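You operate a simulated robot arm through the tools that you are given. There is no shell and no other tool. Be economical: measure what you need, move in short steps, check, and stop when the job is done.

The job below is to be done with a simulated two-armed robot. You get a single attempt, and the scene is never put back.

Task
Shut the low left drawer. Count the green boxes on the teal bench, then put as many of the labels from the teal bench in the green crate. Open the spare drawer, fetch the slide from the teal bench and set it in the inside of the spare drawer, then shut the drawer. Take the teal slide from the oak bench and leave it on the grey plate. Take the grey bottle and put it on the green plate. Open the green tank lid. Any order will do. Set down upright: grey bottle.

Only the result counts: the job must be done as asked and must still hold three seconds after the hand-in. Knocking over, shifting, dropping, spilling or breaking anything else fails it. Lids that push on must go on centred and level and be pressed home; caps that screw on are set level and turned clockwise until they are tight.

Robot
Two 7-joint arms with fingered hands on one trunk, on a base that drives. Base frame: it is fixed to the floor where the robot stands at the start and does not move with it; the origin is under the middle of the robot, x ahead of it, y to its left, z up. Readings come in m, rad, newtons and seconds.
The left shoulder is at the start at [0.105, 0.174, 0.841], the right one opposite. With the tool pointing down near the work surface each hand reaches from about 0.1 to 0.74 m from the robot's upright axis, wherever it stands, measured 20 degrees to its own side. Places, roughly: green box [1.5, -0.25, 1]; green box (6x12x10 cm) [1.8, -0.4, 0.9]; green crate (39x22x13 cm) [1.6, 0.4, 0.9]; green plate (13x9x3 cm) [1.8, -1.1, 0.9]; green tank lid [-1.5, -5.9, 1.3]; grey bottle [1.75, -1.25, 0.25]; grey plate (13x9x3 cm) [1.7, -1.1, 0.9]; inside of the spare drawer [1.7, -1.7, 0.2]; label [1.75, -0.5, 1]; low left drawer [0.5, 0, 0.2]; slide [1.75, -0.25, 1]; spare drawer [1.8, -1.7, 0.3]; teal slide (8x4x2 cm) [1.9, -1, 0.9]. Payload 3.8 kg a hand.
The tool frame of a hand sits at the grasp point between the pads (the TCP): z along the fingers, y along the line on which they close. The tips reach 0.026 m beyond it. Largest opening 0.132 m; the body of the gripper starts 0.073 m behind the TCP. The gripper is a hand of 3 fingers: y runs from the thumb to the fingers, the wrist lies at [0, 0, -0.224] in the tool frame, and closing takes about 1.5 s.
Orientation is that of the tool frame in the base frame, as [roll, pitch, yaw] about the fixed x, y, z axes, in that order (R = Rz(yaw) Ry(pitch) Rx(roll)). With the fingers straight down and closing along the base's y, the tool's x points along the base's -x, its y along +y and its z along -z.

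Tools
- The arms move only by the tool nudge_tool. It takes "left_steps", "right_steps" or both (then of equal length, played together; a hand with none holds still); each is a list that holds one entry, the list of rows, each a list of 7 numbers: the shift along the tool's x, y, z in units of 40 mm (1.0 is 40 mm), then the turn, a rotation vector about the tool's x, y, z in units of 8 degrees (1.0 is 8 degrees), then the finger opening in m, from 0 to 0.132. In form: [[[tx, ty, tz, rx, ry, rz, gripper], ...]]. A call has 1 to 10 rows; each row shifts and turns the commanded pose from where the row before left it, along the tool's axes as they then stand. A call with a number of a shift or a turn outside -1 to 1 is refused whole. Each row takes 0.2 s and may step no farther than 0.05 m and 0.15 rad from the row before; otherwise, or with a gripper value out of range, the whole call is refused. A pose out of reach is approached as far as the arm can. The call stops where the force on the tool passes 40 N (or 10 N more than at its start, if that is more) or the arm is blocked; 0.2 s more then pass. The fingers move at their own pace (about 0.108 m/s each) and stop on an object; they squeeze with about 29 N. The grip force told is the motor's: it shows also when the fingers shut on nothing. Time passes only in rows, and 0.2 s behind the last, so rows that do not move let the fingers close. The reply holds the time, the measured pose of the TCP, the force on the tool along the base axes, the opening and the grip force, in the units named above and with some noise, with the torque about the TCP (base axes, N m) and any sound that the robot's microphone picked up.
- Cameras (640 x 400 px; columns grow to the right, rows downward): "scene" is now at [0.1698, 0.0101, 0.6909]; the picture's right is [0.12, -0.99, 0.00], its down [-0.59, -0.07, -0.80] and it looks along [0.80, 0.10, -0.59] (base axes); focal length 214 px, centre (320, 200). "left" rides on the left gripper at [-0.061, 0.003, -0.092] in its tool frame; the picture's right is [-0.05, -1.00, 0.00], its down [0.83, -0.04, -0.56] and it looks along [0.55, -0.03, 0.83] (tool axes); focal length 230 px, centre (320, 200). "right" rides on the right gripper at [0.062, 0.003, -0.092] in its tool frame; the picture's right is [-0.05, 1.00, 0.00], its down [-0.83, -0.04, -0.56] and it looks along [-0.55, -0.03, 0.83] (tool axes); focal length 230 px, centre (320, 200). There is no depth. A picture from a camera that has moved, and an enlarged one, comes with that camera's place and axes in the base frame and with its lens.
- snapshot(camera): a new picture of that camera. It takes no simulated time.
- move_column(by): slides the trunk up (or, below 0, down) by that many m; the arms and the scene camera ride with it, the base frame stays. It gives what a move gives, with no picture.
- drive_base(legs): drives the robot by 1 to 6 legs, each [ahead, left, turn to the left] in m, m and rad, along the robot's own axes; the way and the turn of a leg run together, so that a leg with both is an arc; at most 1.5 m and 3.142 rad a leg. The arms and the cameras ride along, it lands a little off, and it stops where it bumps. It gives what a move gives.
- hand_shape(shape, hand): the hand has 3 fingers and takes this shape, open, in about a second: jaw (thumb against the fingers, like two jaws); tri (thumb and two fingers); tip (a fingertip pinch); poke (one finger out to press); point (the index stretched); flat (the hand flat); cup (the hand cupped); fist (a fist). The gripper value then closes the fingers along that shape, each until it touches; the sizes above hold for jaw. It gives what a move gives, with no picture.
- head_to(pan, tilt): turns the head with the scene camera to pan (to the left, within 1.047 rad either way) and tilt (down, from -0.506 to 1.204), counted from straight ahead of the robot. It gives what a move gives.
- enlarge(camera, box): a new picture of the part [left, top, right, bottom] of that camera's present view, enlarged. It takes no simulated time.
- hand_in(): hands the job in; it is judged then, once.

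Go step by step. Nothing tells you exact positions but the pictures and the camera data: compare them with the known pose of the tool, close in by small moves and look again before you grip or let go. The budget is 207 turns and 194 pictures, counting those below and the enlarged ones. Unless the task says otherwise, let go and move clear before handing in.

The tools are called after "Emit:" as a command line: name --argument value ..., lists and objects as JSON in quotes. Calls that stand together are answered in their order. nudge_tool: Moves the arms, as the interface text tells. Its arguments: {"type":"object","properties":{"left_steps":{"type":"array","items":{"type":"array","items":{"type":"array","items":{"type":"number"}}}},"right_steps":{"type":"array","items":{"type":"array","items":{"type":"array","items":{"type":"number"}}}}},"required":[]} The other tools are called the same way: move_column (by) slides the trunk up or down; hand_shape (shape, hand) gives the hand a shape; drive_base (legs) drives the base; head_to (pan, tilt) turns the head that bears the scene camera; snapshot (camera) takes a picture; enlarge (camera, box) takes an enlarged picture of a part of a camera's view; hand_in () hands the job in.

At the start:

```text
t: 0.0
left_tool_pos: [0.3979, 0.1895, 0.6107]
left_ee_rot: [-3.139, -0.001, 3.138]
left_force: [-0.5, 0.4, -0.2]
left_torque: [0.03, 0.01, 0.04]
left_finger_gap: 0.1318
left_gripper_force: 0.0
left_shape: jaw
right_tool_pos: [0.4059, -0.1684, 0.5634]
right_ee_rot: [3.141, 0.001, 3.14]
right_force: [-0.3, -0.3, -0.7]
right_torque: [0.0, 0.01, 0.0]
right_finger_gap: 0.1319
right_gripper_force: 0.0
right_shape: jaw
trunk travel left (down, up): [-0.15, 0.332]
robot x, y, heading: [-0.0032, -0.0023, 0.005]
head pan, tilt: [0.122, 0.637]
```

scene: 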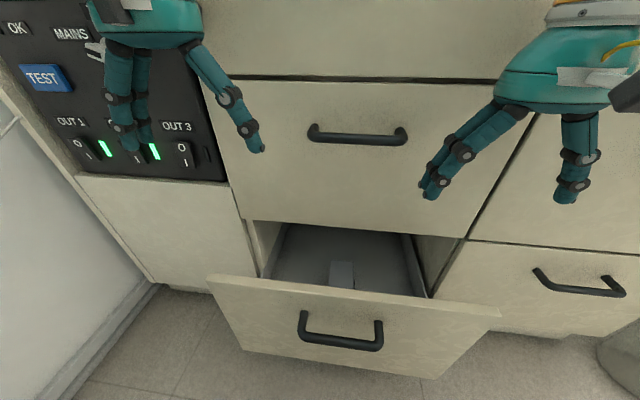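
right: 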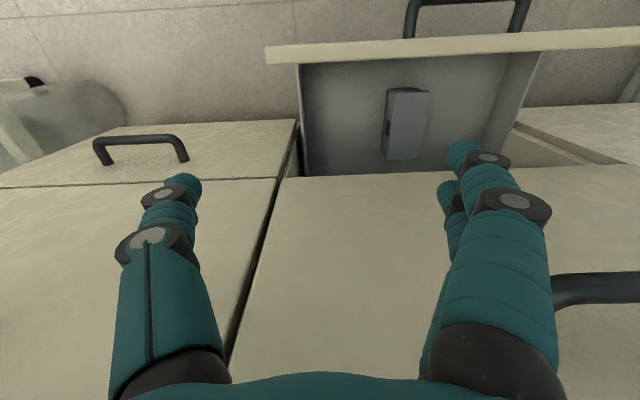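
left: 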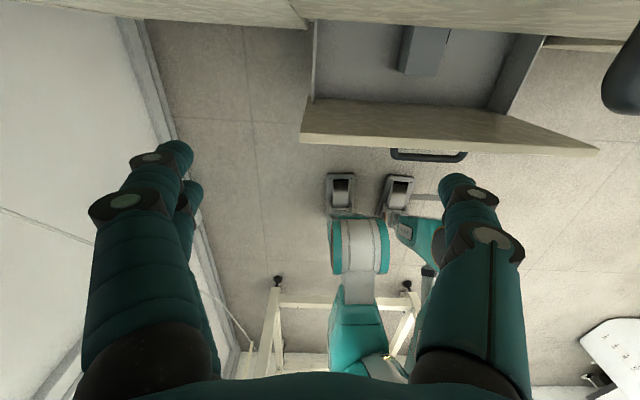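

The low left drawer is open just ahead, with its front at about x=0.4. I'll look around before moving.

Emit:
head_to --pan 0 --tilt 0.0

Emit:
snapshot --camera "scene"

Emit:
head_to --pan -1.0 --tilt 0.2

Emit:
snapshot --camera "scene"

```text
t: 1.0
left_tool_pos: [0.398, 0.1893, 0.6112]
left_ee_rot: [-3.14, 0.0, 3.138]
left_force: [0.0, 0.9, -0.7]
left_torque: [-0.01, -0.03, -0.03]
left_finger_gap: 0.1318
left_gripper_force: 0.0
left_shape: jaw
right_tool_pos: [0.4054, -0.1686, 0.5638]
right_ee_rot: [3.141, -0.001, -3.141]
right_force: [-0.1, -0.2, 0.1]
right_torque: [0.01, 0.02, 0.0]
right_finger_gap: 0.1319
right_gripper_force: 0.1
right_shape: jaw
trunk travel left (down, up): [-0.15, 0.332]
robot x, y, heading: [0.0007, -0.0005, 0.006]
head pan, tilt: [0.0, 0.0]
```

```text
190 pictures are left
camera scene: at [0.1733, -0.0006, 0.7492], right [0.0, -1.0, 0.0], down [0.0, 0.0, -1.0], along [1.0, 0.0, 0.0], focal length 214 px, centre (320, 200)
```

scene: 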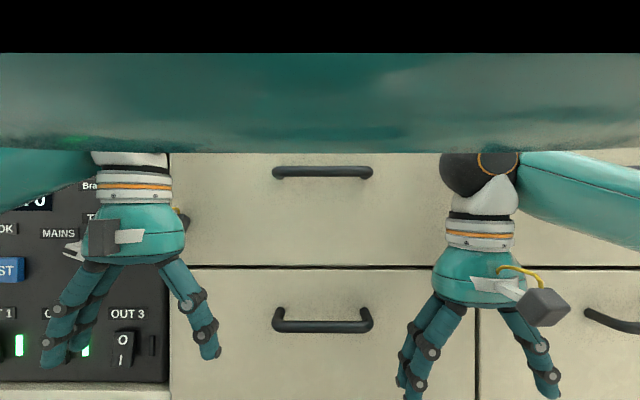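

```text
t: 2.3
left_tool_pos: [0.3975, 0.1882, 0.6108]
left_ee_rot: [-3.139, -0.001, 3.139]
left_force: [-0.1, -0.1, 0.1]
left_torque: [0.01, -0.01, 0.01]
left_finger_gap: 0.1321
left_gripper_force: 0.2
left_shape: jaw
right_tool_pos: [0.4056, -0.1682, 0.5634]
right_ee_rot: [3.141, 0.001, 3.142]
right_force: [0.7, 0.2, -0.2]
right_torque: [0.03, -0.01, -0.03]
right_finger_gap: 0.1317
right_gripper_force: 0.0
right_shape: jaw
trunk travel left (down, up): [-0.15, 0.332]
robot x, y, heading: [0.0009, -0.0008, -0.0]
head pan, tilt: [-1.0, 0.201]
```

```text
189 pictures are left
camera scene: at [0.1337, -0.079, 0.7309], right [-0.84, -0.54, 0.0], down [-0.11, 0.17, -0.98], along [0.53, -0.82, -0.2], focal length 214 px, centre (320, 200)
```

scene: 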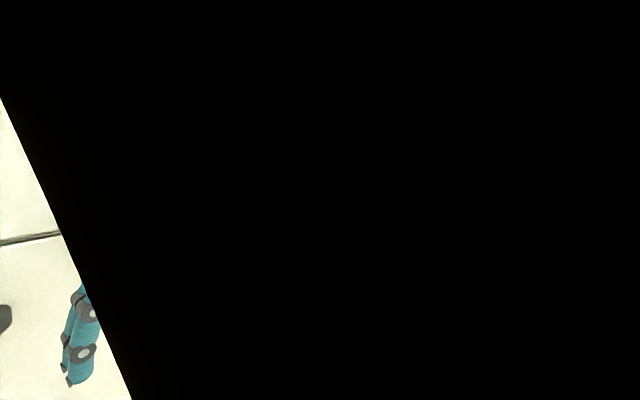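

The camera sits low behind the cabinet. I'll raise the trunk to see over it and get an overview.

Emit:
move_column --by 0.33

Emit:
head_to --pan -0.4 --tilt 0.1

Emit:
snapshot --camera "scene"

Emit:
head_to --pan 0.3 --tilt -0.1

Emit:
snapshot --camera "scene"

```text
t: 3.8
left_tool_pos: [0.3948, 0.1896, 0.7325]
left_ee_rot: [3.137, -0.02, 3.139]
left_force: [0.2, 0.8, -2.9]
left_torque: [-0.03, 0.07, -0.01]
left_finger_gap: 0.1319
left_gripper_force: 0.1
left_shape: jaw
right_tool_pos: [0.4074, -0.1683, 0.6926]
right_ee_rot: [3.142, 0.009, 3.14]
right_force: [0.0, 0.1, -0.6]
right_torque: [0.0, -0.01, 0.03]
right_finger_gap: 0.1323
right_gripper_force: 0.0
right_shape: jaw
trunk travel left (down, up): [-0.276, 0.205]
robot x, y, heading: [0.0027, 0.0005, -0.005]
head pan, tilt: [-1.0, 0.201]
stopped: the force on the tool passed its limit at 68 N (the readings are from after the stop); the commanded pose is now the measured one
```

```text
t: 4.8
left_tool_pos: [0.3944, 0.1892, 0.7317]
left_ee_rot: [3.14, -0.019, 3.138]
left_force: [3.2, -0.3, -13.4]
left_torque: [0.01, 1.49, -0.04]
left_finger_gap: 0.1317
left_gripper_force: 0.1
left_shape: jaw
right_tool_pos: [0.4061, -0.1692, 0.6923]
right_ee_rot: [-3.14, 0.009, 3.14]
right_force: [0.3, -0.3, -0.8]
right_torque: [0.0, -0.01, -0.01]
right_finger_gap: 0.1319
right_gripper_force: 0.0
right_shape: jaw
trunk travel left (down, up): [-0.276, 0.205]
robot x, y, heading: [0.0016, 0.0006, -0.001]
head pan, tilt: [-0.4, 0.099]
```

```text
188 pictures are left
camera scene: at [0.1677, -0.0364, 0.8677], right [-0.39, -0.92, 0.0], down [-0.09, 0.04, -0.99], along [0.92, -0.39, -0.1], focal length 214 px, centre (320, 200)
```

scene: 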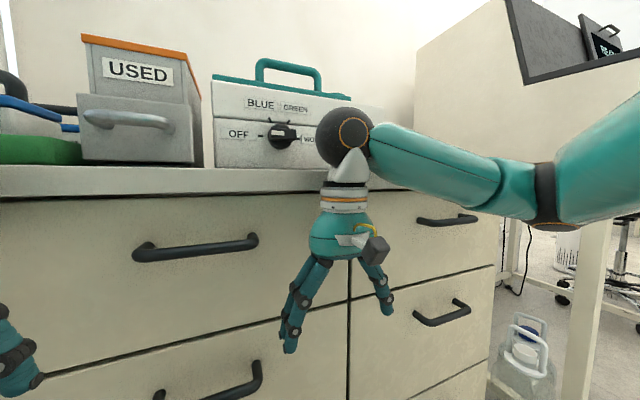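

```text
t: 5.8
left_tool_pos: [0.3949, 0.1903, 0.7335]
left_ee_rot: [3.139, -0.017, 3.138]
left_force: [2.1, -1.5, -16.1]
left_torque: [0.01, 1.46, -0.07]
left_finger_gap: 0.132
left_gripper_force: 0.0
left_shape: jaw
right_tool_pos: [0.4073, -0.1683, 0.6923]
right_ee_rot: [3.141, 0.009, 3.141]
right_force: [-0.3, -0.2, 0.5]
right_torque: [0.02, 0.01, 0.0]
right_finger_gap: 0.132
right_gripper_force: 0.0
right_shape: jaw
trunk travel left (down, up): [-0.276, 0.205]
robot x, y, heading: [0.0002, 0.0001, 0.001]
head pan, tilt: [0.3, -0.099]
```

```text
187 pictures are left
camera scene: at [0.1662, 0.0252, 0.8856], right [0.29, -0.96, 0.0], down [0.09, 0.03, -1.0], along [0.95, 0.29, 0.1], focal length 214 px, centre (320, 200)
```

scene: 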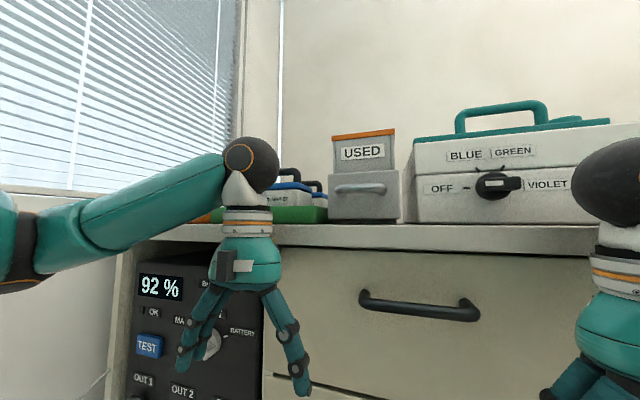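

The left wrist touched the worktop overhang. I'll lower the trunk again, back off, and then raise it for a look.

Emit:
move_column --by -0.12

Emit:
drive_base --legs '[[-0.25, 0, 0]]'

Emit:
move_column --by 0.32

Emit:
head_to --pan 0 --tilt 0.2

Emit:
snapshot --camera "scene"

Emit:
head_to --pan -0.9 --tilt 0.2

Emit:
snapshot --camera "scene"

```text
t: 7.3
left_tool_pos: [0.3951, 0.1898, 0.6136]
left_ee_rot: [3.14, -0.019, 3.137]
left_force: [0.8, 0.3, 0.3]
left_torque: [-0.01, 0.01, 0.02]
left_finger_gap: 0.132
left_gripper_force: 0.0
left_shape: jaw
right_tool_pos: [0.4068, -0.1694, 0.5731]
right_ee_rot: [3.141, 0.011, 3.141]
right_force: [0.1, 0.3, 0.9]
right_torque: [0.01, 0.02, -0.02]
right_finger_gap: 0.132
right_gripper_force: 0.1
right_shape: jaw
trunk travel left (down, up): [-0.156, 0.325]
robot x, y, heading: [0.0003, 0.0032, 0.007]
head pan, tilt: [0.3, -0.099]
```

```text
t: 9.2
left_tool_pos: [0.1446, 0.1915, 0.6132]
left_ee_rot: [3.137, -0.017, -3.139]
left_force: [0.8, 0.3, 0.9]
left_torque: [-0.01, -0.02, 0.03]
left_finger_gap: 0.1318
left_gripper_force: 0.1
left_shape: jaw
right_tool_pos: [0.1597, -0.1667, 0.5742]
right_ee_rot: [-3.141, 0.009, -3.139]
right_force: [-0.5, -0.1, -0.9]
right_torque: [-0.03, 0.01, -0.01]
right_finger_gap: 0.132
right_gripper_force: 0.1
right_shape: jaw
trunk travel left (down, up): [-0.156, 0.325]
robot x, y, heading: [-0.2477, 0.0034, 0.007]
head pan, tilt: [0.3, -0.099]
```

```text
t: 12.3
left_tool_pos: [0.144, 0.1906, 0.9321]
left_ee_rot: [3.138, -0.021, -3.139]
left_force: [-1.1, -0.6, -0.4]
left_torque: [-0.02, -0.03, -0.03]
left_finger_gap: 0.1322
left_gripper_force: 0.0
left_shape: jaw
right_tool_pos: [0.1601, -0.167, 0.8923]
right_ee_rot: [3.141, 0.008, -3.136]
right_force: [0.7, -0.2, -0.3]
right_torque: [0.01, 0.0, 0.0]
right_finger_gap: 0.1317
right_gripper_force: 0.1
right_shape: jaw
trunk travel left (down, up): [-0.476, 0.005]
robot x, y, heading: [-0.2499, -0.0043, 0.006]
head pan, tilt: [0.3, -0.099]
```

```text
t: 13.1
left_tool_pos: [0.1455, 0.1905, 0.9321]
left_ee_rot: [3.137, -0.018, -3.14]
left_force: [0.5, 0.1, 0.9]
left_torque: [-0.01, 0.02, -0.01]
left_finger_gap: 0.132
left_gripper_force: 0.0
left_shape: jaw
right_tool_pos: [0.1596, -0.1674, 0.8935]
right_ee_rot: [-3.141, 0.009, -3.14]
right_force: [-0.5, 0.1, 0.3]
right_torque: [0.02, 0.0, 0.0]
right_finger_gap: 0.1321
right_gripper_force: 0.0
right_shape: jaw
trunk travel left (down, up): [-0.476, 0.005]
robot x, y, heading: [-0.2465, 0.0035, 0.007]
head pan, tilt: [0.0, 0.201]
```

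```text
186 pictures are left
camera scene: at [-0.049, -0.0001, 1.0913], right [0.01, -1.0, 0.0], down [-0.2, 0.0, -0.98], along [0.98, 0.01, -0.2], focal length 214 px, centre (320, 200)
```

scene: 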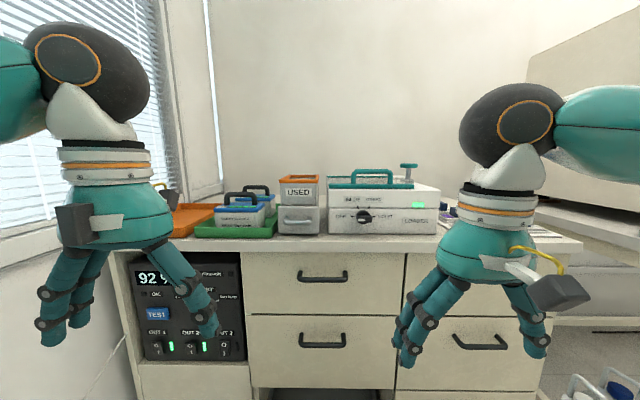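

```text
t: 14.3
left_tool_pos: [0.1447, 0.1909, 0.9324]
left_ee_rot: [3.138, -0.018, -3.139]
left_force: [-0.6, -0.4, -0.2]
left_torque: [0.05, -0.04, 0.02]
left_finger_gap: 0.1319
left_gripper_force: 0.1
left_shape: jaw
right_tool_pos: [0.1604, -0.1669, 0.8936]
right_ee_rot: [-3.141, 0.009, -3.138]
right_force: [0.7, -0.1, -0.3]
right_torque: [0.0, -0.02, 0.0]
right_finger_gap: 0.132
right_gripper_force: 0.0
right_shape: jaw
trunk travel left (down, up): [-0.476, 0.005]
robot x, y, heading: [-0.2481, -0.0018, 0.008]
head pan, tilt: [-0.901, 0.201]
```

```text
185 pictures are left
camera scene: at [-0.0838, -0.0734, 1.0912], right [-0.78, -0.63, 0.0], down [-0.12, 0.16, -0.98], along [0.61, -0.76, -0.2], focal length 214 px, centre (320, 200)
```

scene: 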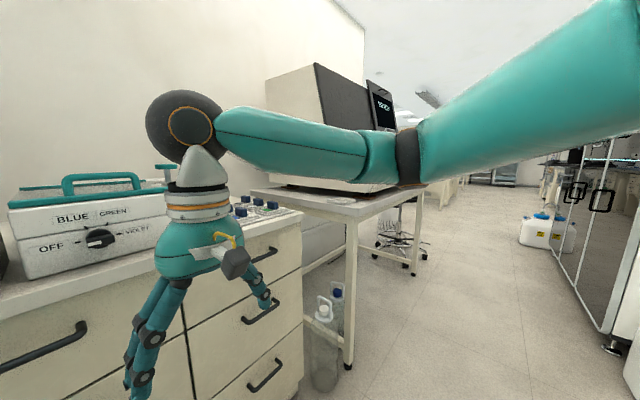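

The wall stands behind this bench, so the other benches must be on its far side. First I shut the low left drawer: trunk down, right fist in front of the drawer.

Emit:
move_column --by -0.47

Emit:
hand_shape --hand "right" --shape "fist"

Emit:
nudge_tool --right_steps '[[[0, 0, 1, 0, 0, 0, 0], [0, 0, 1, 0, 0, 0, 0], [0, 0, 1, 0, 0, 0, 0], [0, 0, 1, 0, 0, 0, 0], [0, 0, 1, 0, 0, 0, 0]]]'

Emit:
head_to --pan 0 --tilt 0.6

Emit:
snapshot --camera "scene"

```text
refused: -0.47 is not a number from -0.4 to 0.4
```

```text
t: 15.2
left_tool_pos: [0.1452, 0.192, 0.9326]
left_ee_rot: [3.137, -0.019, -3.139]
left_force: [-0.5, 0.0, -0.3]
left_torque: [0.02, 0.01, -0.01]
left_finger_gap: 0.1317
left_gripper_force: 0.0
left_shape: jaw
right_tool_pos: [0.1598, -0.1673, 0.8923]
right_ee_rot: [-3.14, 0.009, -3.137]
right_force: [1.0, 0.8, -0.2]
right_torque: [-0.01, -0.02, -0.02]
right_finger_gap: 0.0
right_gripper_force: 0.1
right_shape: fist
trunk travel left (down, up): [-0.476, 0.005]
robot x, y, heading: [-0.2489, -0.0026, 0.009]
head pan, tilt: [-0.901, 0.201]
```

```text
t: 16.4
left_tool_pos: [0.1445, 0.191, 0.9343]
left_ee_rot: [3.138, -0.017, -3.139]
left_force: [1.1, 0.4, -0.1]
left_torque: [0.03, 0.02, 0.01]
left_finger_gap: 0.132
left_gripper_force: 0.0
left_shape: jaw
right_tool_pos: [0.1625, -0.1671, 0.692]
right_ee_rot: [-3.141, 0.01, -3.136]
right_force: [0.9, -0.3, 0.7]
right_torque: [-0.02, -0.01, 0.02]
right_finger_gap: 0.0001
right_gripper_force: 0.0
right_shape: fist
trunk travel left (down, up): [-0.476, 0.005]
robot x, y, heading: [-0.2474, 0.0019, 0.009]
head pan, tilt: [-0.901, 0.201]
```

```text
t: 17.6
left_tool_pos: [0.1456, 0.1912, 0.9327]
left_ee_rot: [3.136, -0.017, -3.141]
left_force: [0.2, -0.3, 0.1]
left_torque: [0.02, 0.01, 0.0]
left_finger_gap: 0.132
left_gripper_force: 0.0
left_shape: jaw
right_tool_pos: [0.1622, -0.1678, 0.6925]
right_ee_rot: [3.141, 0.008, -3.139]
right_force: [-0.6, -0.5, -0.3]
right_torque: [-0.01, 0.06, -0.01]
right_finger_gap: 0.0
right_gripper_force: 0.0
right_shape: fist
trunk travel left (down, up): [-0.476, 0.005]
robot x, y, heading: [-0.2478, -0.0009, 0.007]
head pan, tilt: [0.0, 0.6]
```

```text
184 pictures are left
camera scene: at [-0.0538, -0.0003, 1.0545], right [0.0, -1.0, 0.0], down [-0.56, 0.0, -0.83], along [0.83, 0.0, -0.56], focal length 214 px, centre (320, 200)
```

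scene: 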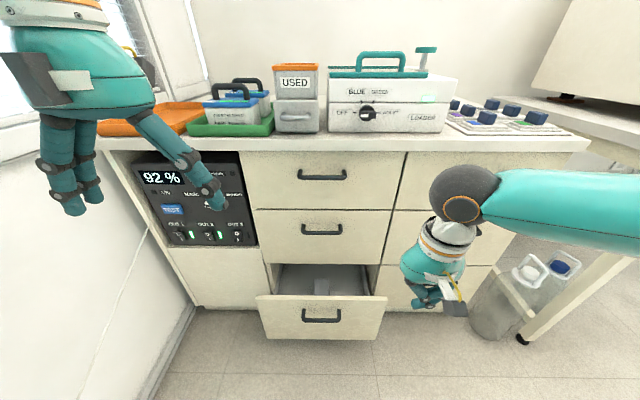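

The drawer front is at about x≈0.38, z 0.07–0.36. I'll lower the fist to z≈0.25 and push.

Emit:
move_column --by -0.4

Emit:
drive_base --legs '[[0.1, 0, 0]]'

Emit:
nudge_tool --right_steps '[[[0, 0, 1, 0, 0, 0, 0], [0, 0, 0.5, 0, 0, 0, 0]]]'

Emit:
snapshot --camera "scene"

```text
t: 21.5
left_tool_pos: [0.15, 0.1904, 0.4991]
left_ee_rot: [3.138, -0.107, -3.141]
left_force: [0.5, 0.9, 0.3]
left_torque: [0.0, -0.02, -0.06]
left_finger_gap: 0.132
left_gripper_force: 0.1
left_shape: jaw
right_tool_pos: [0.1607, -0.1679, 0.2932]
right_ee_rot: [-3.141, 0.012, -3.138]
right_force: [-0.2, -1.1, -0.2]
right_torque: [0.02, -0.04, 0.0]
right_finger_gap: 0.0001
right_gripper_force: 0.0
right_shape: fist
trunk travel left (down, up): [-0.076, 0.405]
robot x, y, heading: [-0.2462, 0.0008, 0.005]
head pan, tilt: [0.0, 0.6]
```

```text
t: 22.6
left_tool_pos: [0.2504, 0.1915, 0.4994]
left_ee_rot: [3.138, -0.106, -3.139]
left_force: [0.1, 0.2, -0.1]
left_torque: [0.01, -0.01, -0.05]
left_finger_gap: 0.1321
left_gripper_force: 0.0
left_shape: jaw
right_tool_pos: [0.2614, -0.1655, 0.2936]
right_ee_rot: [-3.141, 0.008, -3.135]
right_force: [-0.2, 0.1, -0.2]
right_torque: [0.04, 0.0, 0.03]
right_finger_gap: 0.0
right_gripper_force: 0.2
right_shape: fist
trunk travel left (down, up): [-0.076, 0.405]
robot x, y, heading: [-0.1473, 0.0039, 0.003]
head pan, tilt: [0.0, 0.6]
```

```text
t: 23.2
left_tool_pos: [0.2504, 0.1921, 0.4992]
left_ee_rot: [3.137, -0.107, -3.137]
left_force: [-0.4, -1.1, -0.4]
left_torque: [-0.03, 0.03, 0.01]
left_finger_gap: 0.1319
left_gripper_force: 0.1
left_shape: jaw
right_tool_pos: [0.2631, -0.1673, 0.2319]
right_ee_rot: [-3.141, 0.008, -3.136]
right_force: [0.2, -0.5, 0.5]
right_torque: [0.0, -0.02, 0.0]
right_finger_gap: 0.0
right_gripper_force: 0.1
right_shape: fist
trunk travel left (down, up): [-0.076, 0.405]
robot x, y, heading: [-0.1439, -0.0015, 0.005]
head pan, tilt: [0.0, 0.6]
```

```text
183 pictures are left
camera scene: at [0.0313, 0.0003, 0.6145], right [0.01, -1.0, 0.0], down [-0.56, 0.0, -0.83], along [0.83, 0.0, -0.56], focal length 214 px, centre (320, 200)
```

scene: 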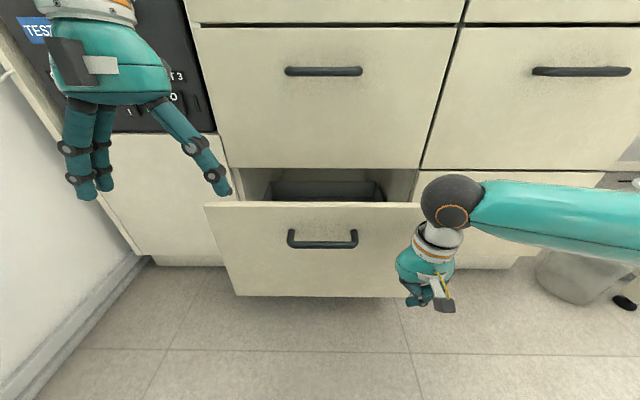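

The hand is in front of the drawer near its right edge. I'll shift it left 6 cm and push forward.

Emit:
nudge_tool --right_steps '[[[0, 1, 0, 0, 0, 0, 0], [0, 0.5, 0, 0, 0, 0, 0], [-1, 0, 0, 0, 0, 0, 0], [-1, 0, 0, 0, 0, 0, 0], [-1, 0, 0, 0, 0, 0, 0], [-1, 0, 0, 0, 0, 0, 0], [-0.5, 0, 0, 0, 0, 0, 0]]]'

Emit:
snapshot --camera "scene"

```text
t: 24.8
left_tool_pos: [0.2504, 0.1909, 0.4992]
left_ee_rot: [3.137, -0.104, -3.141]
left_force: [-0.3, -1.0, -0.2]
left_torque: [-0.04, -0.01, 0.03]
left_finger_gap: 0.1319
left_gripper_force: 0.1
left_shape: jaw
right_tool_pos: [0.4438, -0.1095, 0.234]
right_ee_rot: [-3.138, 0.011, -3.139]
right_force: [-2.4, -26.4, 6.7]
right_torque: [2.79, -0.17, 0.02]
right_finger_gap: 0.0001
right_gripper_force: 0.1
right_shape: fist
trunk travel left (down, up): [-0.076, 0.405]
robot x, y, heading: [-0.1483, 0.0013, 0.004]
head pan, tilt: [0.0, 0.6]
```

```text
182 pictures are left
camera scene: at [0.0308, -0.0005, 0.6147], right [0.0, -1.0, 0.0], down [-0.56, 0.0, -0.83], along [0.83, 0.0, -0.56], focal length 214 px, centre (320, 200)
```

scene: 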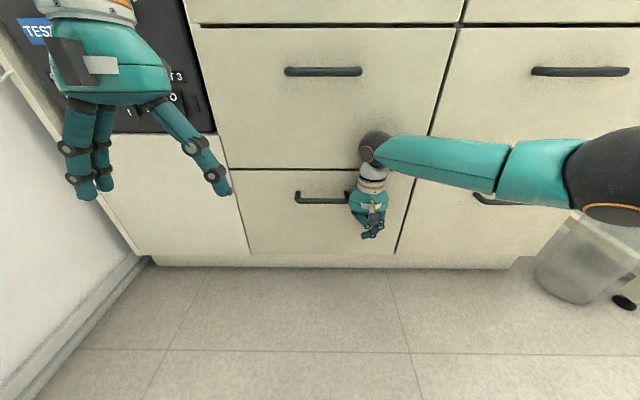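

The drawer looks shut, with the hand rubbing the handle sideways. I'll shift off the handle and give a final push to confirm.

Emit:
nudge_tool --right_steps '[[[0, -0.6, 0, 0, 0, 0, 0], [-0.5, 0, 0, 0, 0, 0, 0], [-0.5, 0, 0, 0, 0, 0, 0], [-0.5, 0, 0, 0, 0, 0, 0]]]'

Emit:
enlarge --camera "scene" --box '[200, 120, 460, 280]'

```text
t: 26.0
left_tool_pos: [0.2022, 0.1919, 0.5021]
left_ee_rot: [3.137, -0.097, -3.14]
left_force: [-0.9, -0.3, -0.2]
left_torque: [0.01, -0.06, 0.04]
left_finger_gap: 0.1318
left_gripper_force: 0.0
left_shape: jaw
right_tool_pos: [0.4447, -0.1189, 0.2308]
right_ee_rot: [3.135, -0.001, -3.115]
right_force: [0.7, -0.5, 0.7]
right_torque: [-0.01, -0.04, -0.01]
right_finger_gap: 0.0
right_gripper_force: 0.0
right_shape: fist
trunk travel left (down, up): [-0.076, 0.405]
robot x, y, heading: [-0.1875, -0.0003, 0.004]
head pan, tilt: [0.0, 0.6]
stopped in row 4 (right hand): the arm was blocked; the commanded pose is now the measured one
```

```text
2.46 times, centred on (330, 200) of scene
camera zoom: at [-0.0164, 0.0005, 0.6156], right [0.0, -1.0, 0.0], down [-0.56, 0.0, -0.83], along [0.83, 0.0, -0.56], focal length 528 px, centre (295, 200)
```

zoom: 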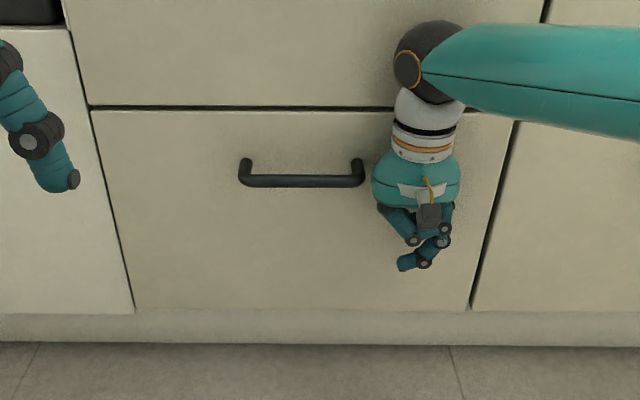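

The drawer is shut. I'll retract, lift the arms to a travel posture, and turn right into the aisle.

Emit:
nudge_tool --right_steps '[[[1, 0, 0, 0, 0, 0, 0], [1, 0, 0, 0, 0, 0, 0], [1, 0, 0, 0, 0, 0, 0], [1, 0, -0.5, 0, 0, 0, 0], [1, 0, -1, 0, 0, 0, 0], [0.5, 0, -1, 0, 0, 0, 0], [0, 0, -1, 0, 0, 0, 0], [0, 0, -1, 0, 0, 0, 0], [0, 0, -1, 0, 0, 0, 0]]]'

Emit:
move_column --by 0.25

Emit:
drive_base --legs '[[-0.1, 0, 0], [0, 0, -1.57]]'

Emit:
head_to --pan 0 --tilt 0.25

Emit:
snapshot --camera "scene"

```text
refused: row 5 steps farther than a row can; nothing moved
```

```text
t: 28.6
left_tool_pos: [0.2059, 0.1927, 0.75]
left_ee_rot: [3.138, -0.104, -3.139]
left_force: [-0.5, -0.2, 0.7]
left_torque: [-0.02, -0.02, 0.01]
left_finger_gap: 0.1317
left_gripper_force: 0.0
left_shape: jaw
right_tool_pos: [0.453, -0.1317, 0.5052]
right_ee_rot: [-3.133, 0.046, -3.13]
right_force: [-0.6, -0.3, 0.0]
right_torque: [-0.06, -0.02, 0.0]
right_finger_gap: 0.0
right_gripper_force: 0.1
right_shape: fist
trunk travel left (down, up): [-0.326, 0.155]
robot x, y, heading: [-0.1912, -0.0004, 0.005]
head pan, tilt: [0.0, 0.6]
```

```text
t: 29.9
left_tool_pos: [0.1379, 0.193, 0.7411]
left_ee_rot: [3.138, -0.129, -3.136]
left_force: [0.0, -0.1, -0.5]
left_torque: [-0.03, -0.04, 0.02]
left_finger_gap: 0.1321
left_gripper_force: 0.1
left_shape: jaw
right_tool_pos: [0.4185, -0.1211, 0.5341]
right_ee_rot: [3.14, 0.103, -3.118]
right_force: [-0.7, -0.7, -0.9]
right_torque: [0.0, 0.0, 0.03]
right_finger_gap: 0.0
right_gripper_force: 0.0
right_shape: fist
trunk travel left (down, up): [-0.326, 0.155]
robot x, y, heading: [-0.2755, -0.0029, 0.006]
head pan, tilt: [0.0, 0.6]
stopped in leg 1: the robot was blocked; the commanded pose is now the measured one
```

```text
t: 30.7
left_tool_pos: [0.1365, 0.1942, 0.7381]
left_ee_rot: [3.137, -0.133, -3.137]
left_force: [0.8, 0.1, 0.2]
left_torque: [-0.01, -0.03, 0.03]
left_finger_gap: 0.132
left_gripper_force: 0.1
left_shape: jaw
right_tool_pos: [0.4174, -0.1211, 0.5274]
right_ee_rot: [3.14, 0.097, -3.119]
right_force: [-0.6, 0.0, -0.4]
right_torque: [-0.03, -0.02, -0.03]
right_finger_gap: 0.0
right_gripper_force: 0.0
right_shape: fist
trunk travel left (down, up): [-0.326, 0.155]
robot x, y, heading: [-0.2765, 0.0004, 0.009]
head pan, tilt: [0.0, 0.25]
```

```text
180 pictures are left
camera scene: at [-0.0763, 0.0014, 0.8969], right [0.01, -1.0, 0.0], down [-0.27, 0.0, -0.96], along [0.96, 0.01, -0.27], focal length 214 px, centre (320, 200)
```

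scene: 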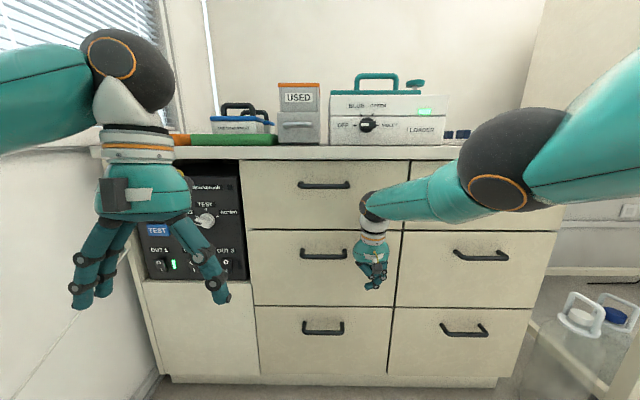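

The reverse was blocked and the right hand lagged. I'll look closer to see whether it caught on a handle.

Emit:
enlarge --camera "scene" --box '[280, 160, 480, 300]'

Emit:
snapshot --camera "right"

```text
2.86 times, centred on (380, 230) of scene
camera zoom: at [-0.0763, 0.0014, 0.8969], right [0.01, -1.0, 0.0], down [-0.27, 0.0, -0.96], along [0.96, 0.01, -0.27], focal length 613 px, centre (149, 114)
```

zoom: 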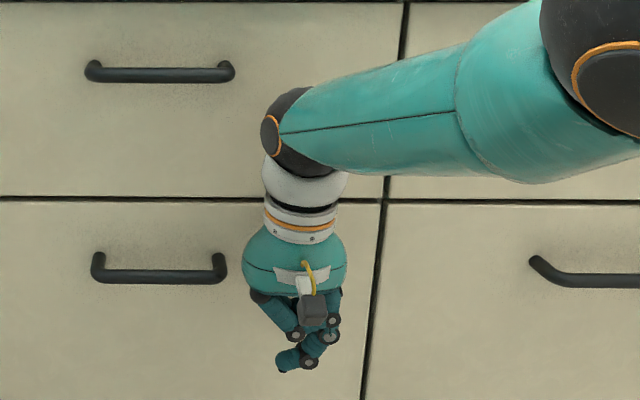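

```text
178 pictures are left
camera right: at [0.346, -0.1201, 0.6126], right [0.03, 1.0, 0.01], down [0.77, -0.03, 0.63], along [0.63, -0.01, -0.77], focal length 230 px, centre (320, 200)
```

right: 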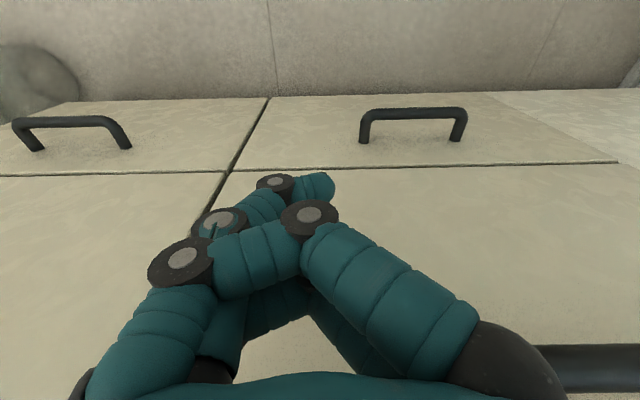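

The hand isn't hooked; it was simply overextended. I'll retract it.

Emit:
nudge_tool --right_steps '[[[1, 0, 0, 0, 0, 0, 0], [1, 0, 0, 0, 0, 0, 0], [1, 0, 0, 0, 0, 0, 0], [1, 0, 0, 0, 0, 0, 0], [1, 0, 0, 0, 0, 0, 0], [0.7, 0, 0, 0, 0, 0, 0], [0, 0, -1, 0, 0, 0, 0], [0, 0, -1, 0, 0, 0, 0], [0, 0, -1, 0, 0, 0, 0]]]'

Emit:
drive_base --legs '[[-0.05, 0, 0], [0, 0, -1.57]]'

Emit:
snapshot --camera "scene"

```text
t: 32.7
left_tool_pos: [0.1357, 0.1938, 0.7384]
left_ee_rot: [3.139, -0.131, -3.137]
left_force: [0.3, -0.1, 0.5]
left_torque: [-0.01, 0.02, -0.03]
left_finger_gap: 0.1318
left_gripper_force: 0.3
left_shape: jaw
right_tool_pos: [0.1794, -0.1258, 0.6289]
right_ee_rot: [3.141, 0.095, -3.12]
right_force: [0.4, -0.2, -0.2]
right_torque: [0.01, -0.02, -0.02]
right_finger_gap: 0.0001
right_gripper_force: 0.1
right_shape: fist
trunk travel left (down, up): [-0.326, 0.155]
robot x, y, heading: [-0.2794, -0.0002, 0.012]
head pan, tilt: [0.0, 0.25]
```

```text
t: 33.9
left_tool_pos: [0.1381, 0.1908, 0.7403]
left_ee_rot: [3.139, -0.123, -3.137]
left_force: [0.3, -0.7, 0.1]
left_torque: [-0.04, -0.05, 0.02]
left_finger_gap: 0.132
left_gripper_force: 0.0
left_shape: jaw
right_tool_pos: [0.1819, -0.1263, 0.6313]
right_ee_rot: [3.139, 0.105, -3.121]
right_force: [0.1, 0.5, 0.4]
right_torque: [0.0, -0.03, -0.03]
right_finger_gap: 0.0002
right_gripper_force: 0.0
right_shape: fist
trunk travel left (down, up): [-0.326, 0.155]
robot x, y, heading: [-0.274, -0.0005, 0.009]
head pan, tilt: [0.0, 0.25]
stopped in leg 2: the robot was blocked; the commanded pose is now the measured one
```

```text
177 pictures are left
camera scene: at [-0.0762, 0.0003, 0.8989], right [0.01, -1.0, 0.0], down [-0.27, 0.0, -0.96], along [0.96, 0.01, -0.27], focal length 214 px, centre (320, 200)
```

scene: 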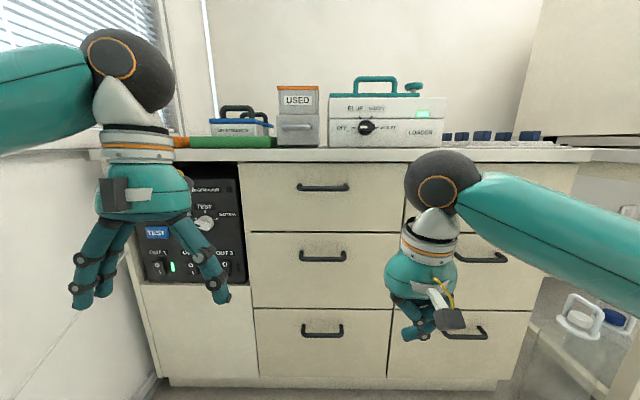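

Something behind blocks the base at x≈-0.28. I'll go forward a little, sidestep right, then turn.

Emit:
drive_base --legs '[[0.12, 0, 0], [0, -0.3, 0], [0, 0, -1.57]]'

Emit:
snapshot --camera "scene"

```text
t: 41.8
left_tool_pos: [0.0401, -0.6937, 0.7477]
left_ee_rot: [3.139, -0.105, 1.585]
left_force: [-0.2, 0.7, -0.4]
left_torque: [0.01, -0.03, -0.01]
left_finger_gap: 0.1317
left_gripper_force: 0.1
left_shape: jaw
right_tool_pos: [-0.2784, -0.7423, 0.6399]
right_ee_rot: [3.14, 0.123, 1.602]
right_force: [0.5, -0.9, 0.6]
right_torque: [0.01, 0.0, 0.01]
right_finger_gap: 0.0
right_gripper_force: 0.0
right_shape: fist
trunk travel left (down, up): [-0.326, 0.155]
robot x, y, heading: [-0.1582, -0.3014, -1.55]
head pan, tilt: [0.0, 0.25]
```

```text
176 pictures are left
camera scene: at [-0.1554, -0.4821, 0.902], right [-1.0, -0.02, 0.0], down [0.0, 0.25, -0.97], along [0.02, -0.97, -0.25], focal length 214 px, centre (320, 200)
```

scene: 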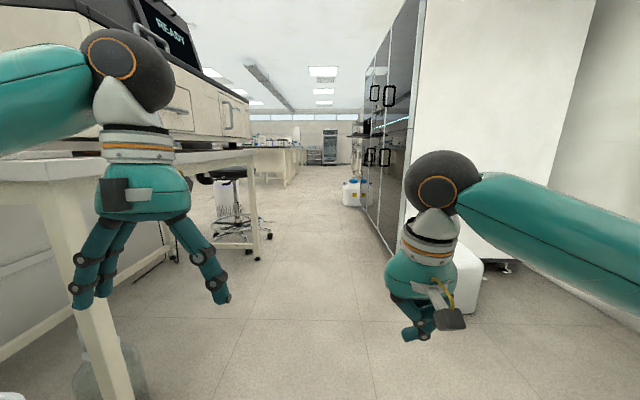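

The aisle is clear, running about x=-0.8 to 0.4. I'll drive on along it.

Emit:
drive_base --legs '[[1.4, 0, 0]]'

Emit:
head_to --pan 0.7 --tilt 0.25

Emit:
snapshot --camera "scene"

Emit:
head_to --pan 0 --tilt 0.25

Emit:
snapshot --camera "scene"

```text
t: 46.0
left_tool_pos: [0.0375, -1.5188, 0.7623]
left_ee_rot: [3.134, -0.073, 1.571]
left_force: [0.2, -0.8, 0.8]
left_torque: [-0.01, 0.05, -0.03]
left_finger_gap: 0.1319
left_gripper_force: 0.0
left_shape: jaw
right_tool_pos: [-0.2735, -1.5584, 0.6389]
right_ee_rot: [3.125, 0.126, 1.598]
right_force: [0.4, 0.6, 0.2]
right_torque: [-0.02, -0.02, -0.03]
right_finger_gap: 0.0
right_gripper_force: 0.0
right_shape: fist
trunk travel left (down, up): [-0.326, 0.155]
robot x, y, heading: [-0.1424, -1.1195, -1.553]
head pan, tilt: [0.0, 0.25]
stopped in leg 1: the robot was blocked; the commanded pose is now the measured one
```

```text
t: 47.1
left_tool_pos: [0.038, -1.5191, 0.7615]
left_ee_rot: [3.131, -0.078, 1.575]
left_force: [0.1, -0.8, -0.7]
left_torque: [0.0, -0.01, 0.01]
left_finger_gap: 0.1319
left_gripper_force: 0.0
left_shape: jaw
right_tool_pos: [-0.2724, -1.5608, 0.6379]
right_ee_rot: [3.121, 0.125, 1.603]
right_force: [0.4, 0.2, 0.0]
right_torque: [0.02, 0.03, 0.0]
right_finger_gap: 0.0001
right_gripper_force: 0.0
right_shape: fist
trunk travel left (down, up): [-0.326, 0.155]
robot x, y, heading: [-0.1388, -1.1181, -1.559]
head pan, tilt: [0.7, 0.25]
```

```text
175 pictures are left
camera scene: at [-0.095, -1.2772, 0.9034], right [-0.75, -0.66, -0.01], down [-0.15, 0.18, -0.97], along [0.64, -0.73, -0.23], focal length 214 px, centre (320, 200)
```

scene: 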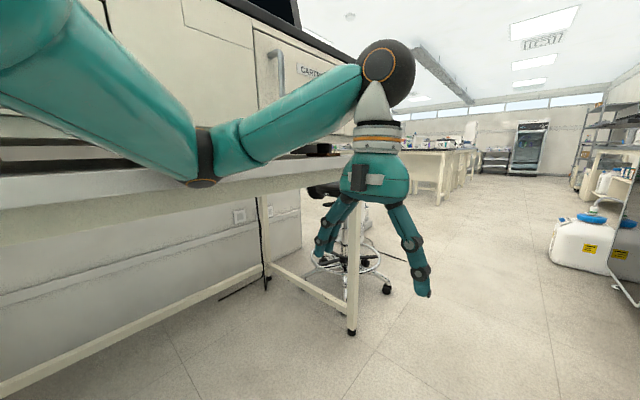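

```text
t: 48.1
left_tool_pos: [0.038, -1.5187, 0.761]
left_ee_rot: [3.13, -0.078, 1.575]
left_force: [0.3, 0.4, 0.1]
left_torque: [0.02, 0.0, -0.02]
left_finger_gap: 0.1319
left_gripper_force: 0.0
left_shape: jaw
right_tool_pos: [-0.2727, -1.5611, 0.6381]
right_ee_rot: [3.122, 0.125, 1.603]
right_force: [0.4, 0.6, -0.1]
right_torque: [0.03, 0.01, 0.0]
right_finger_gap: 0.0001
right_gripper_force: 0.0
right_shape: fist
trunk travel left (down, up): [-0.326, 0.155]
robot x, y, heading: [-0.1396, -1.1195, -1.554]
head pan, tilt: [0.0, 0.25]
```

```text
174 pictures are left
camera scene: at [-0.1545, -1.3002, 0.9025], right [-1.0, -0.02, -0.02], down [0.01, 0.24, -0.97], along [0.02, -0.97, -0.24], focal length 214 px, centre (320, 200)
```

scene: 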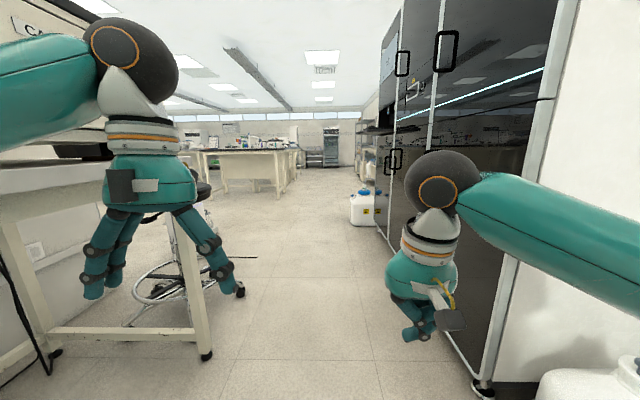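

The left elbow seems to be brushing the bench. I'll shift right 12 cm and continue.

Emit:
drive_base --legs '[[-0.04, 0, 0], [0, -0.12, 0], [1.2, 0, 0]]'

Emit:
snapshot --camera "scene"

```text
t: 49.3
left_tool_pos: [0.0332, -1.4816, 0.7648]
left_ee_rot: [-3.137, -0.065, 1.557]
left_force: [-0.1, -0.4, -1.1]
left_torque: [0.01, -0.01, -0.01]
left_finger_gap: 0.1318
left_gripper_force: 0.1
left_shape: jaw
right_tool_pos: [-0.2736, -1.5174, 0.6399]
right_ee_rot: [3.134, 0.128, 1.594]
right_force: [0.1, -0.6, -0.3]
right_torque: [0.0, 0.01, 0.01]
right_finger_gap: 0.0002
right_gripper_force: 0.1
right_shape: fist
trunk travel left (down, up): [-0.326, 0.155]
robot x, y, heading: [-0.1409, -1.0752, -1.561]
head pan, tilt: [0.0, 0.25]
stopped in leg 2: the robot was blocked; the commanded pose is now the measured one
```

```text
173 pictures are left
camera scene: at [-0.1518, -1.2567, 0.9027], right [-1.0, -0.01, -0.01], down [0.01, 0.24, -0.97], along [0.01, -0.97, -0.24], focal length 214 px, centre (320, 200)
```

scene: 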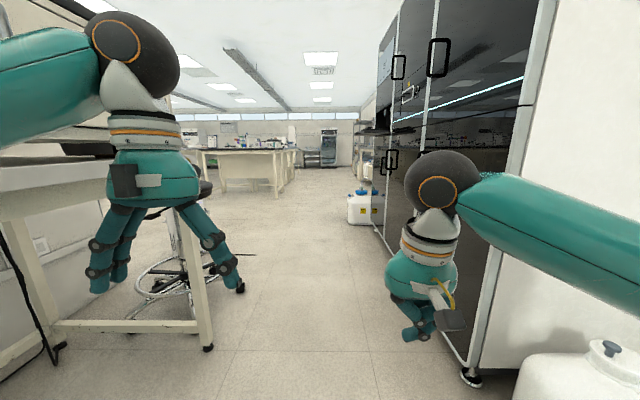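

Blocked to the right too. I'll look to the right side to see what touches.

Emit:
head_to --pan -0.9 --tilt 0.4

Emit:
snapshot --camera "scene"

Emit:
head_to --pan 0.9 --tilt 0.4

Emit:
snapshot --camera "scene"

```text
t: 50.5
left_tool_pos: [0.0342, -1.4826, 0.7625]
left_ee_rot: [-3.14, -0.068, 1.559]
left_force: [0.3, -0.7, 0.2]
left_torque: [-0.01, -0.02, 0.03]
left_finger_gap: 0.1322
left_gripper_force: 0.0
left_shape: jaw
right_tool_pos: [-0.2738, -1.518, 0.6378]
right_ee_rot: [3.13, 0.125, 1.595]
right_force: [0.2, 0.3, 0.2]
right_torque: [0.03, -0.02, 0.02]
right_finger_gap: 0.0
right_gripper_force: 0.1
right_shape: fist
trunk travel left (down, up): [-0.326, 0.155]
robot x, y, heading: [-0.1403, -1.0758, -1.557]
head pan, tilt: [-0.901, 0.4]
```

```text
172 pictures are left
camera scene: at [-0.2249, -1.223, 0.8878], right [-0.63, 0.78, -0.01], down [0.31, 0.24, -0.92], along [-0.71, -0.58, -0.39], focal length 214 px, centre (320, 200)
```

scene: 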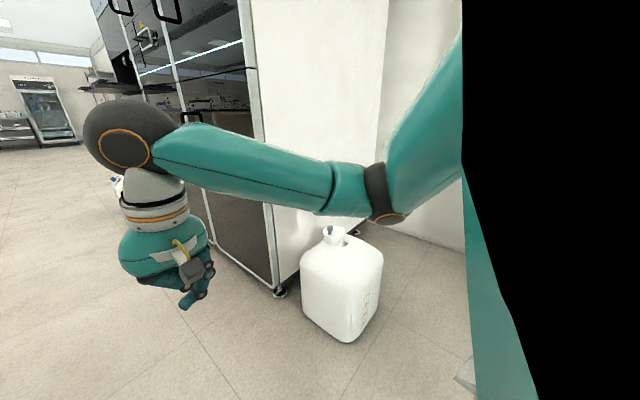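

```text
t: 52.3
left_tool_pos: [0.034, -1.4803, 0.7648]
left_ee_rot: [-3.14, -0.067, 1.557]
left_force: [-0.8, -0.4, 0.7]
left_torque: [0.0, -0.02, 0.04]
left_finger_gap: 0.1321
left_gripper_force: 0.0
left_shape: jaw
right_tool_pos: [-0.274, -1.5174, 0.6388]
right_ee_rot: [3.129, 0.127, 1.596]
right_force: [0.0, 0.2, -0.2]
right_torque: [0.0, 0.01, -0.01]
right_finger_gap: 0.0
right_gripper_force: 0.1
right_shape: fist
trunk travel left (down, up): [-0.326, 0.155]
robot x, y, heading: [-0.1426, -1.0786, -1.561]
head pan, tilt: [0.901, 0.4]
```

```text
171 pictures are left
camera scene: at [-0.08, -1.2217, 0.8892], right [-0.61, -0.79, 0.0], down [-0.3, 0.24, -0.93], along [0.73, -0.57, -0.38], focal length 214 px, centre (320, 200)
```

scene: 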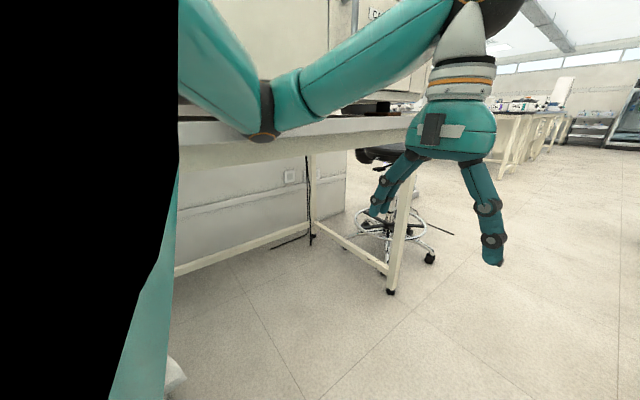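

The left elbow is flared against the bench edge. Extending both hands forward should tuck the elbows in.

Emit:
nudge_tool --left_steps '[[[-1, 0, 0, 0, 0, 0, 0.1], [-1, 0, 0, 0, 0, 0, 0.1], [-1, 0, 0, 0, 0, 0, 0.1], [-1, 0, 0, 0, 0, 0, 0.1]]]' --right_steps '[[[-1, 0, 0, 0, 0, 0, 0], [-1, 0, 0, 0, 0, 0, 0], [-1, 0, 0, 0, 0, 0, 0], [-1, 0, 0, 0, 0, 0, 0]]]'

Emit:
snapshot --camera "scene"

```text
t: 53.3
left_tool_pos: [0.0389, -1.6405, 0.7466]
left_ee_rot: [-3.132, -0.073, 1.56]
left_force: [0.1, -0.7, 0.9]
left_torque: [0.01, 0.02, 0.0]
left_finger_gap: 0.1004
left_gripper_force: 0.0
left_shape: jaw
right_tool_pos: [-0.2637, -1.6788, 0.66]
right_ee_rot: [3.14, 0.119, 1.598]
right_force: [-0.1, 0.0, -0.2]
right_torque: [-0.03, 0.01, 0.01]
right_finger_gap: 0.0
right_gripper_force: 0.1
right_shape: fist
trunk travel left (down, up): [-0.326, 0.155]
robot x, y, heading: [-0.1429, -1.0771, -1.559]
head pan, tilt: [0.901, 0.4]
```

```text
170 pictures are left
camera scene: at [-0.0712, -1.2244, 0.888], right [-0.61, -0.79, 0.0], down [-0.31, 0.24, -0.92], along [0.73, -0.56, -0.39], focal length 214 px, centre (320, 200)
```

scene: 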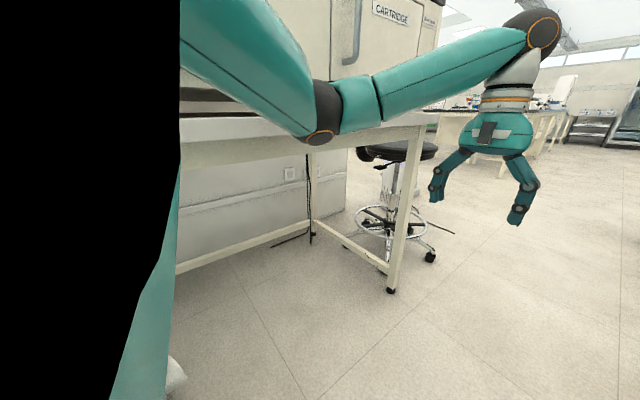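

Elbows are closer in now. I'll try the sidestep and drive again.

Emit:
drive_base --legs '[[0, -0.1, 0], [1.2, 0, 0]]'

Emit:
snapshot --camera "scene"

```text
t: 60.5
left_tool_pos: [-0.0671, -2.8345, 0.7481]
left_ee_rot: [-3.129, -0.072, 1.542]
left_force: [0.1, 0.7, 0.0]
left_torque: [-0.02, 0.03, -0.03]
left_finger_gap: 0.1002
left_gripper_force: 0.1
left_shape: jaw
right_tool_pos: [-0.369, -2.8673, 0.6587]
right_ee_rot: [3.14, 0.121, 1.577]
right_force: [-0.4, -0.5, -0.6]
right_torque: [0.0, -0.01, 0.03]
right_finger_gap: 0.0001
right_gripper_force: 0.1
right_shape: fist
trunk travel left (down, up): [-0.326, 0.155]
robot x, y, heading: [-0.2413, -2.2712, -1.575]
head pan, tilt: [0.901, 0.4]
```

```text
169 pictures are left
camera scene: at [-0.1698, -2.4168, 0.888], right [-0.63, -0.78, 0.0], down [-0.3, 0.24, -0.92], along [0.72, -0.58, -0.39], focal length 214 px, centre (320, 200)
```

scene: 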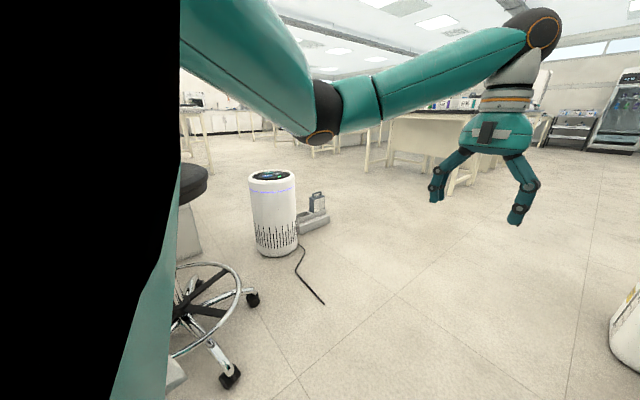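

Open floor is ahead. An air purifier stands near (0.9,-2.9) with a box at about (1.0,-3.4), so I'll drive on to y≈-4 and turn left around them.

Emit:
drive_base --legs '[[1.5, 0, 0], [0.2, 0, 0], [0, 0, 1.57]]'

Emit:
head_to --pan 0 --tilt 0.25

Emit:
snapshot --camera "scene"

Emit:
head_to --pan 0.8 --tilt 0.2

Emit:
snapshot --camera "scene"

```text
t: 64.0
left_tool_pos: [-0.0968, -3.3926, 0.7614]
left_ee_rot: [-3.131, -0.05, 1.505]
left_force: [-0.5, 0.1, -0.5]
left_torque: [0.0, -0.01, -0.02]
left_finger_gap: 0.1002
left_gripper_force: 0.1
left_shape: jaw
right_tool_pos: [-0.4022, -3.4016, 0.6522]
right_ee_rot: [3.141, 0.107, 1.536]
right_force: [0.2, -0.6, 0.4]
right_torque: [-0.02, -0.03, 0.01]
right_finger_gap: 0.0
right_gripper_force: 0.1
right_shape: fist
trunk travel left (down, up): [-0.326, 0.155]
robot x, y, heading: [-0.2495, -2.8344, -1.615]
head pan, tilt: [0.901, 0.4]
stopped in leg 1: the robot was blocked; the commanded pose is now the measured one
```

```text
t: 65.2
left_tool_pos: [-0.0956, -3.391, 0.7628]
left_ee_rot: [-3.133, -0.048, 1.505]
left_force: [1.0, 0.0, 0.9]
left_torque: [-0.02, 0.02, -0.01]
left_finger_gap: 0.1002
left_gripper_force: 0.1
left_shape: jaw
right_tool_pos: [-0.4016, -3.4032, 0.6549]
right_ee_rot: [3.138, 0.112, 1.538]
right_force: [-0.3, 0.2, -0.1]
right_torque: [0.02, 0.02, 0.03]
right_finger_gap: 0.0
right_gripper_force: 0.2
right_shape: fist
trunk travel left (down, up): [-0.326, 0.155]
robot x, y, heading: [-0.2435, -2.8382, -1.613]
head pan, tilt: [0.0, 0.25]
```

```text
168 pictures are left
camera scene: at [-0.2574, -2.9996, 0.9063], right [-1.0, 0.04, 0.0], down [0.01, 0.22, -0.97], along [-0.04, -0.97, -0.22], focal length 214 px, centre (320, 200)
```

scene: 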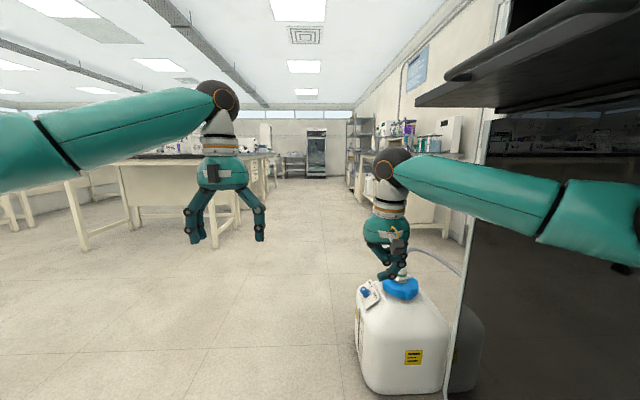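

```text
t: 66.3
left_tool_pos: [-0.0957, -3.3919, 0.763]
left_ee_rot: [-3.135, -0.048, 1.505]
left_force: [-0.1, -0.6, -0.1]
left_torque: [-0.02, 0.0, 0.01]
left_finger_gap: 0.1005
left_gripper_force: 0.0
left_shape: jaw
right_tool_pos: [-0.4016, -3.4016, 0.6539]
right_ee_rot: [3.137, 0.11, 1.537]
right_force: [0.1, 0.4, -0.3]
right_torque: [-0.02, 0.0, -0.02]
right_finger_gap: 0.0
right_gripper_force: 0.1
right_shape: fist
trunk travel left (down, up): [-0.326, 0.155]
robot x, y, heading: [-0.2456, -2.8421, -1.613]
head pan, tilt: [0.799, 0.201]
```

```text
167 pictures are left
camera scene: at [-0.1901, -2.9741, 0.9104], right [-0.73, -0.69, 0.02], down [-0.13, 0.12, -0.98], along [0.67, -0.72, -0.18], focal length 214 px, centre (320, 200)
```

scene: 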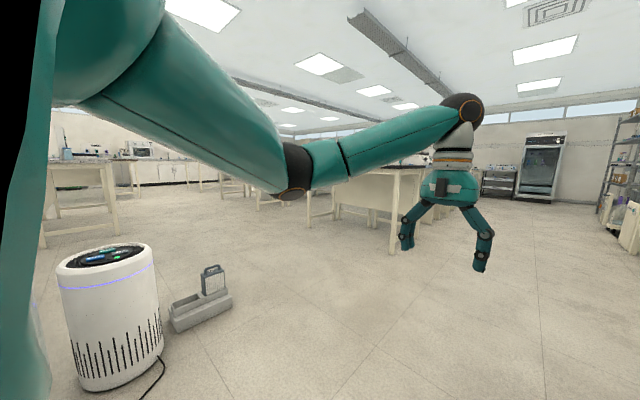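

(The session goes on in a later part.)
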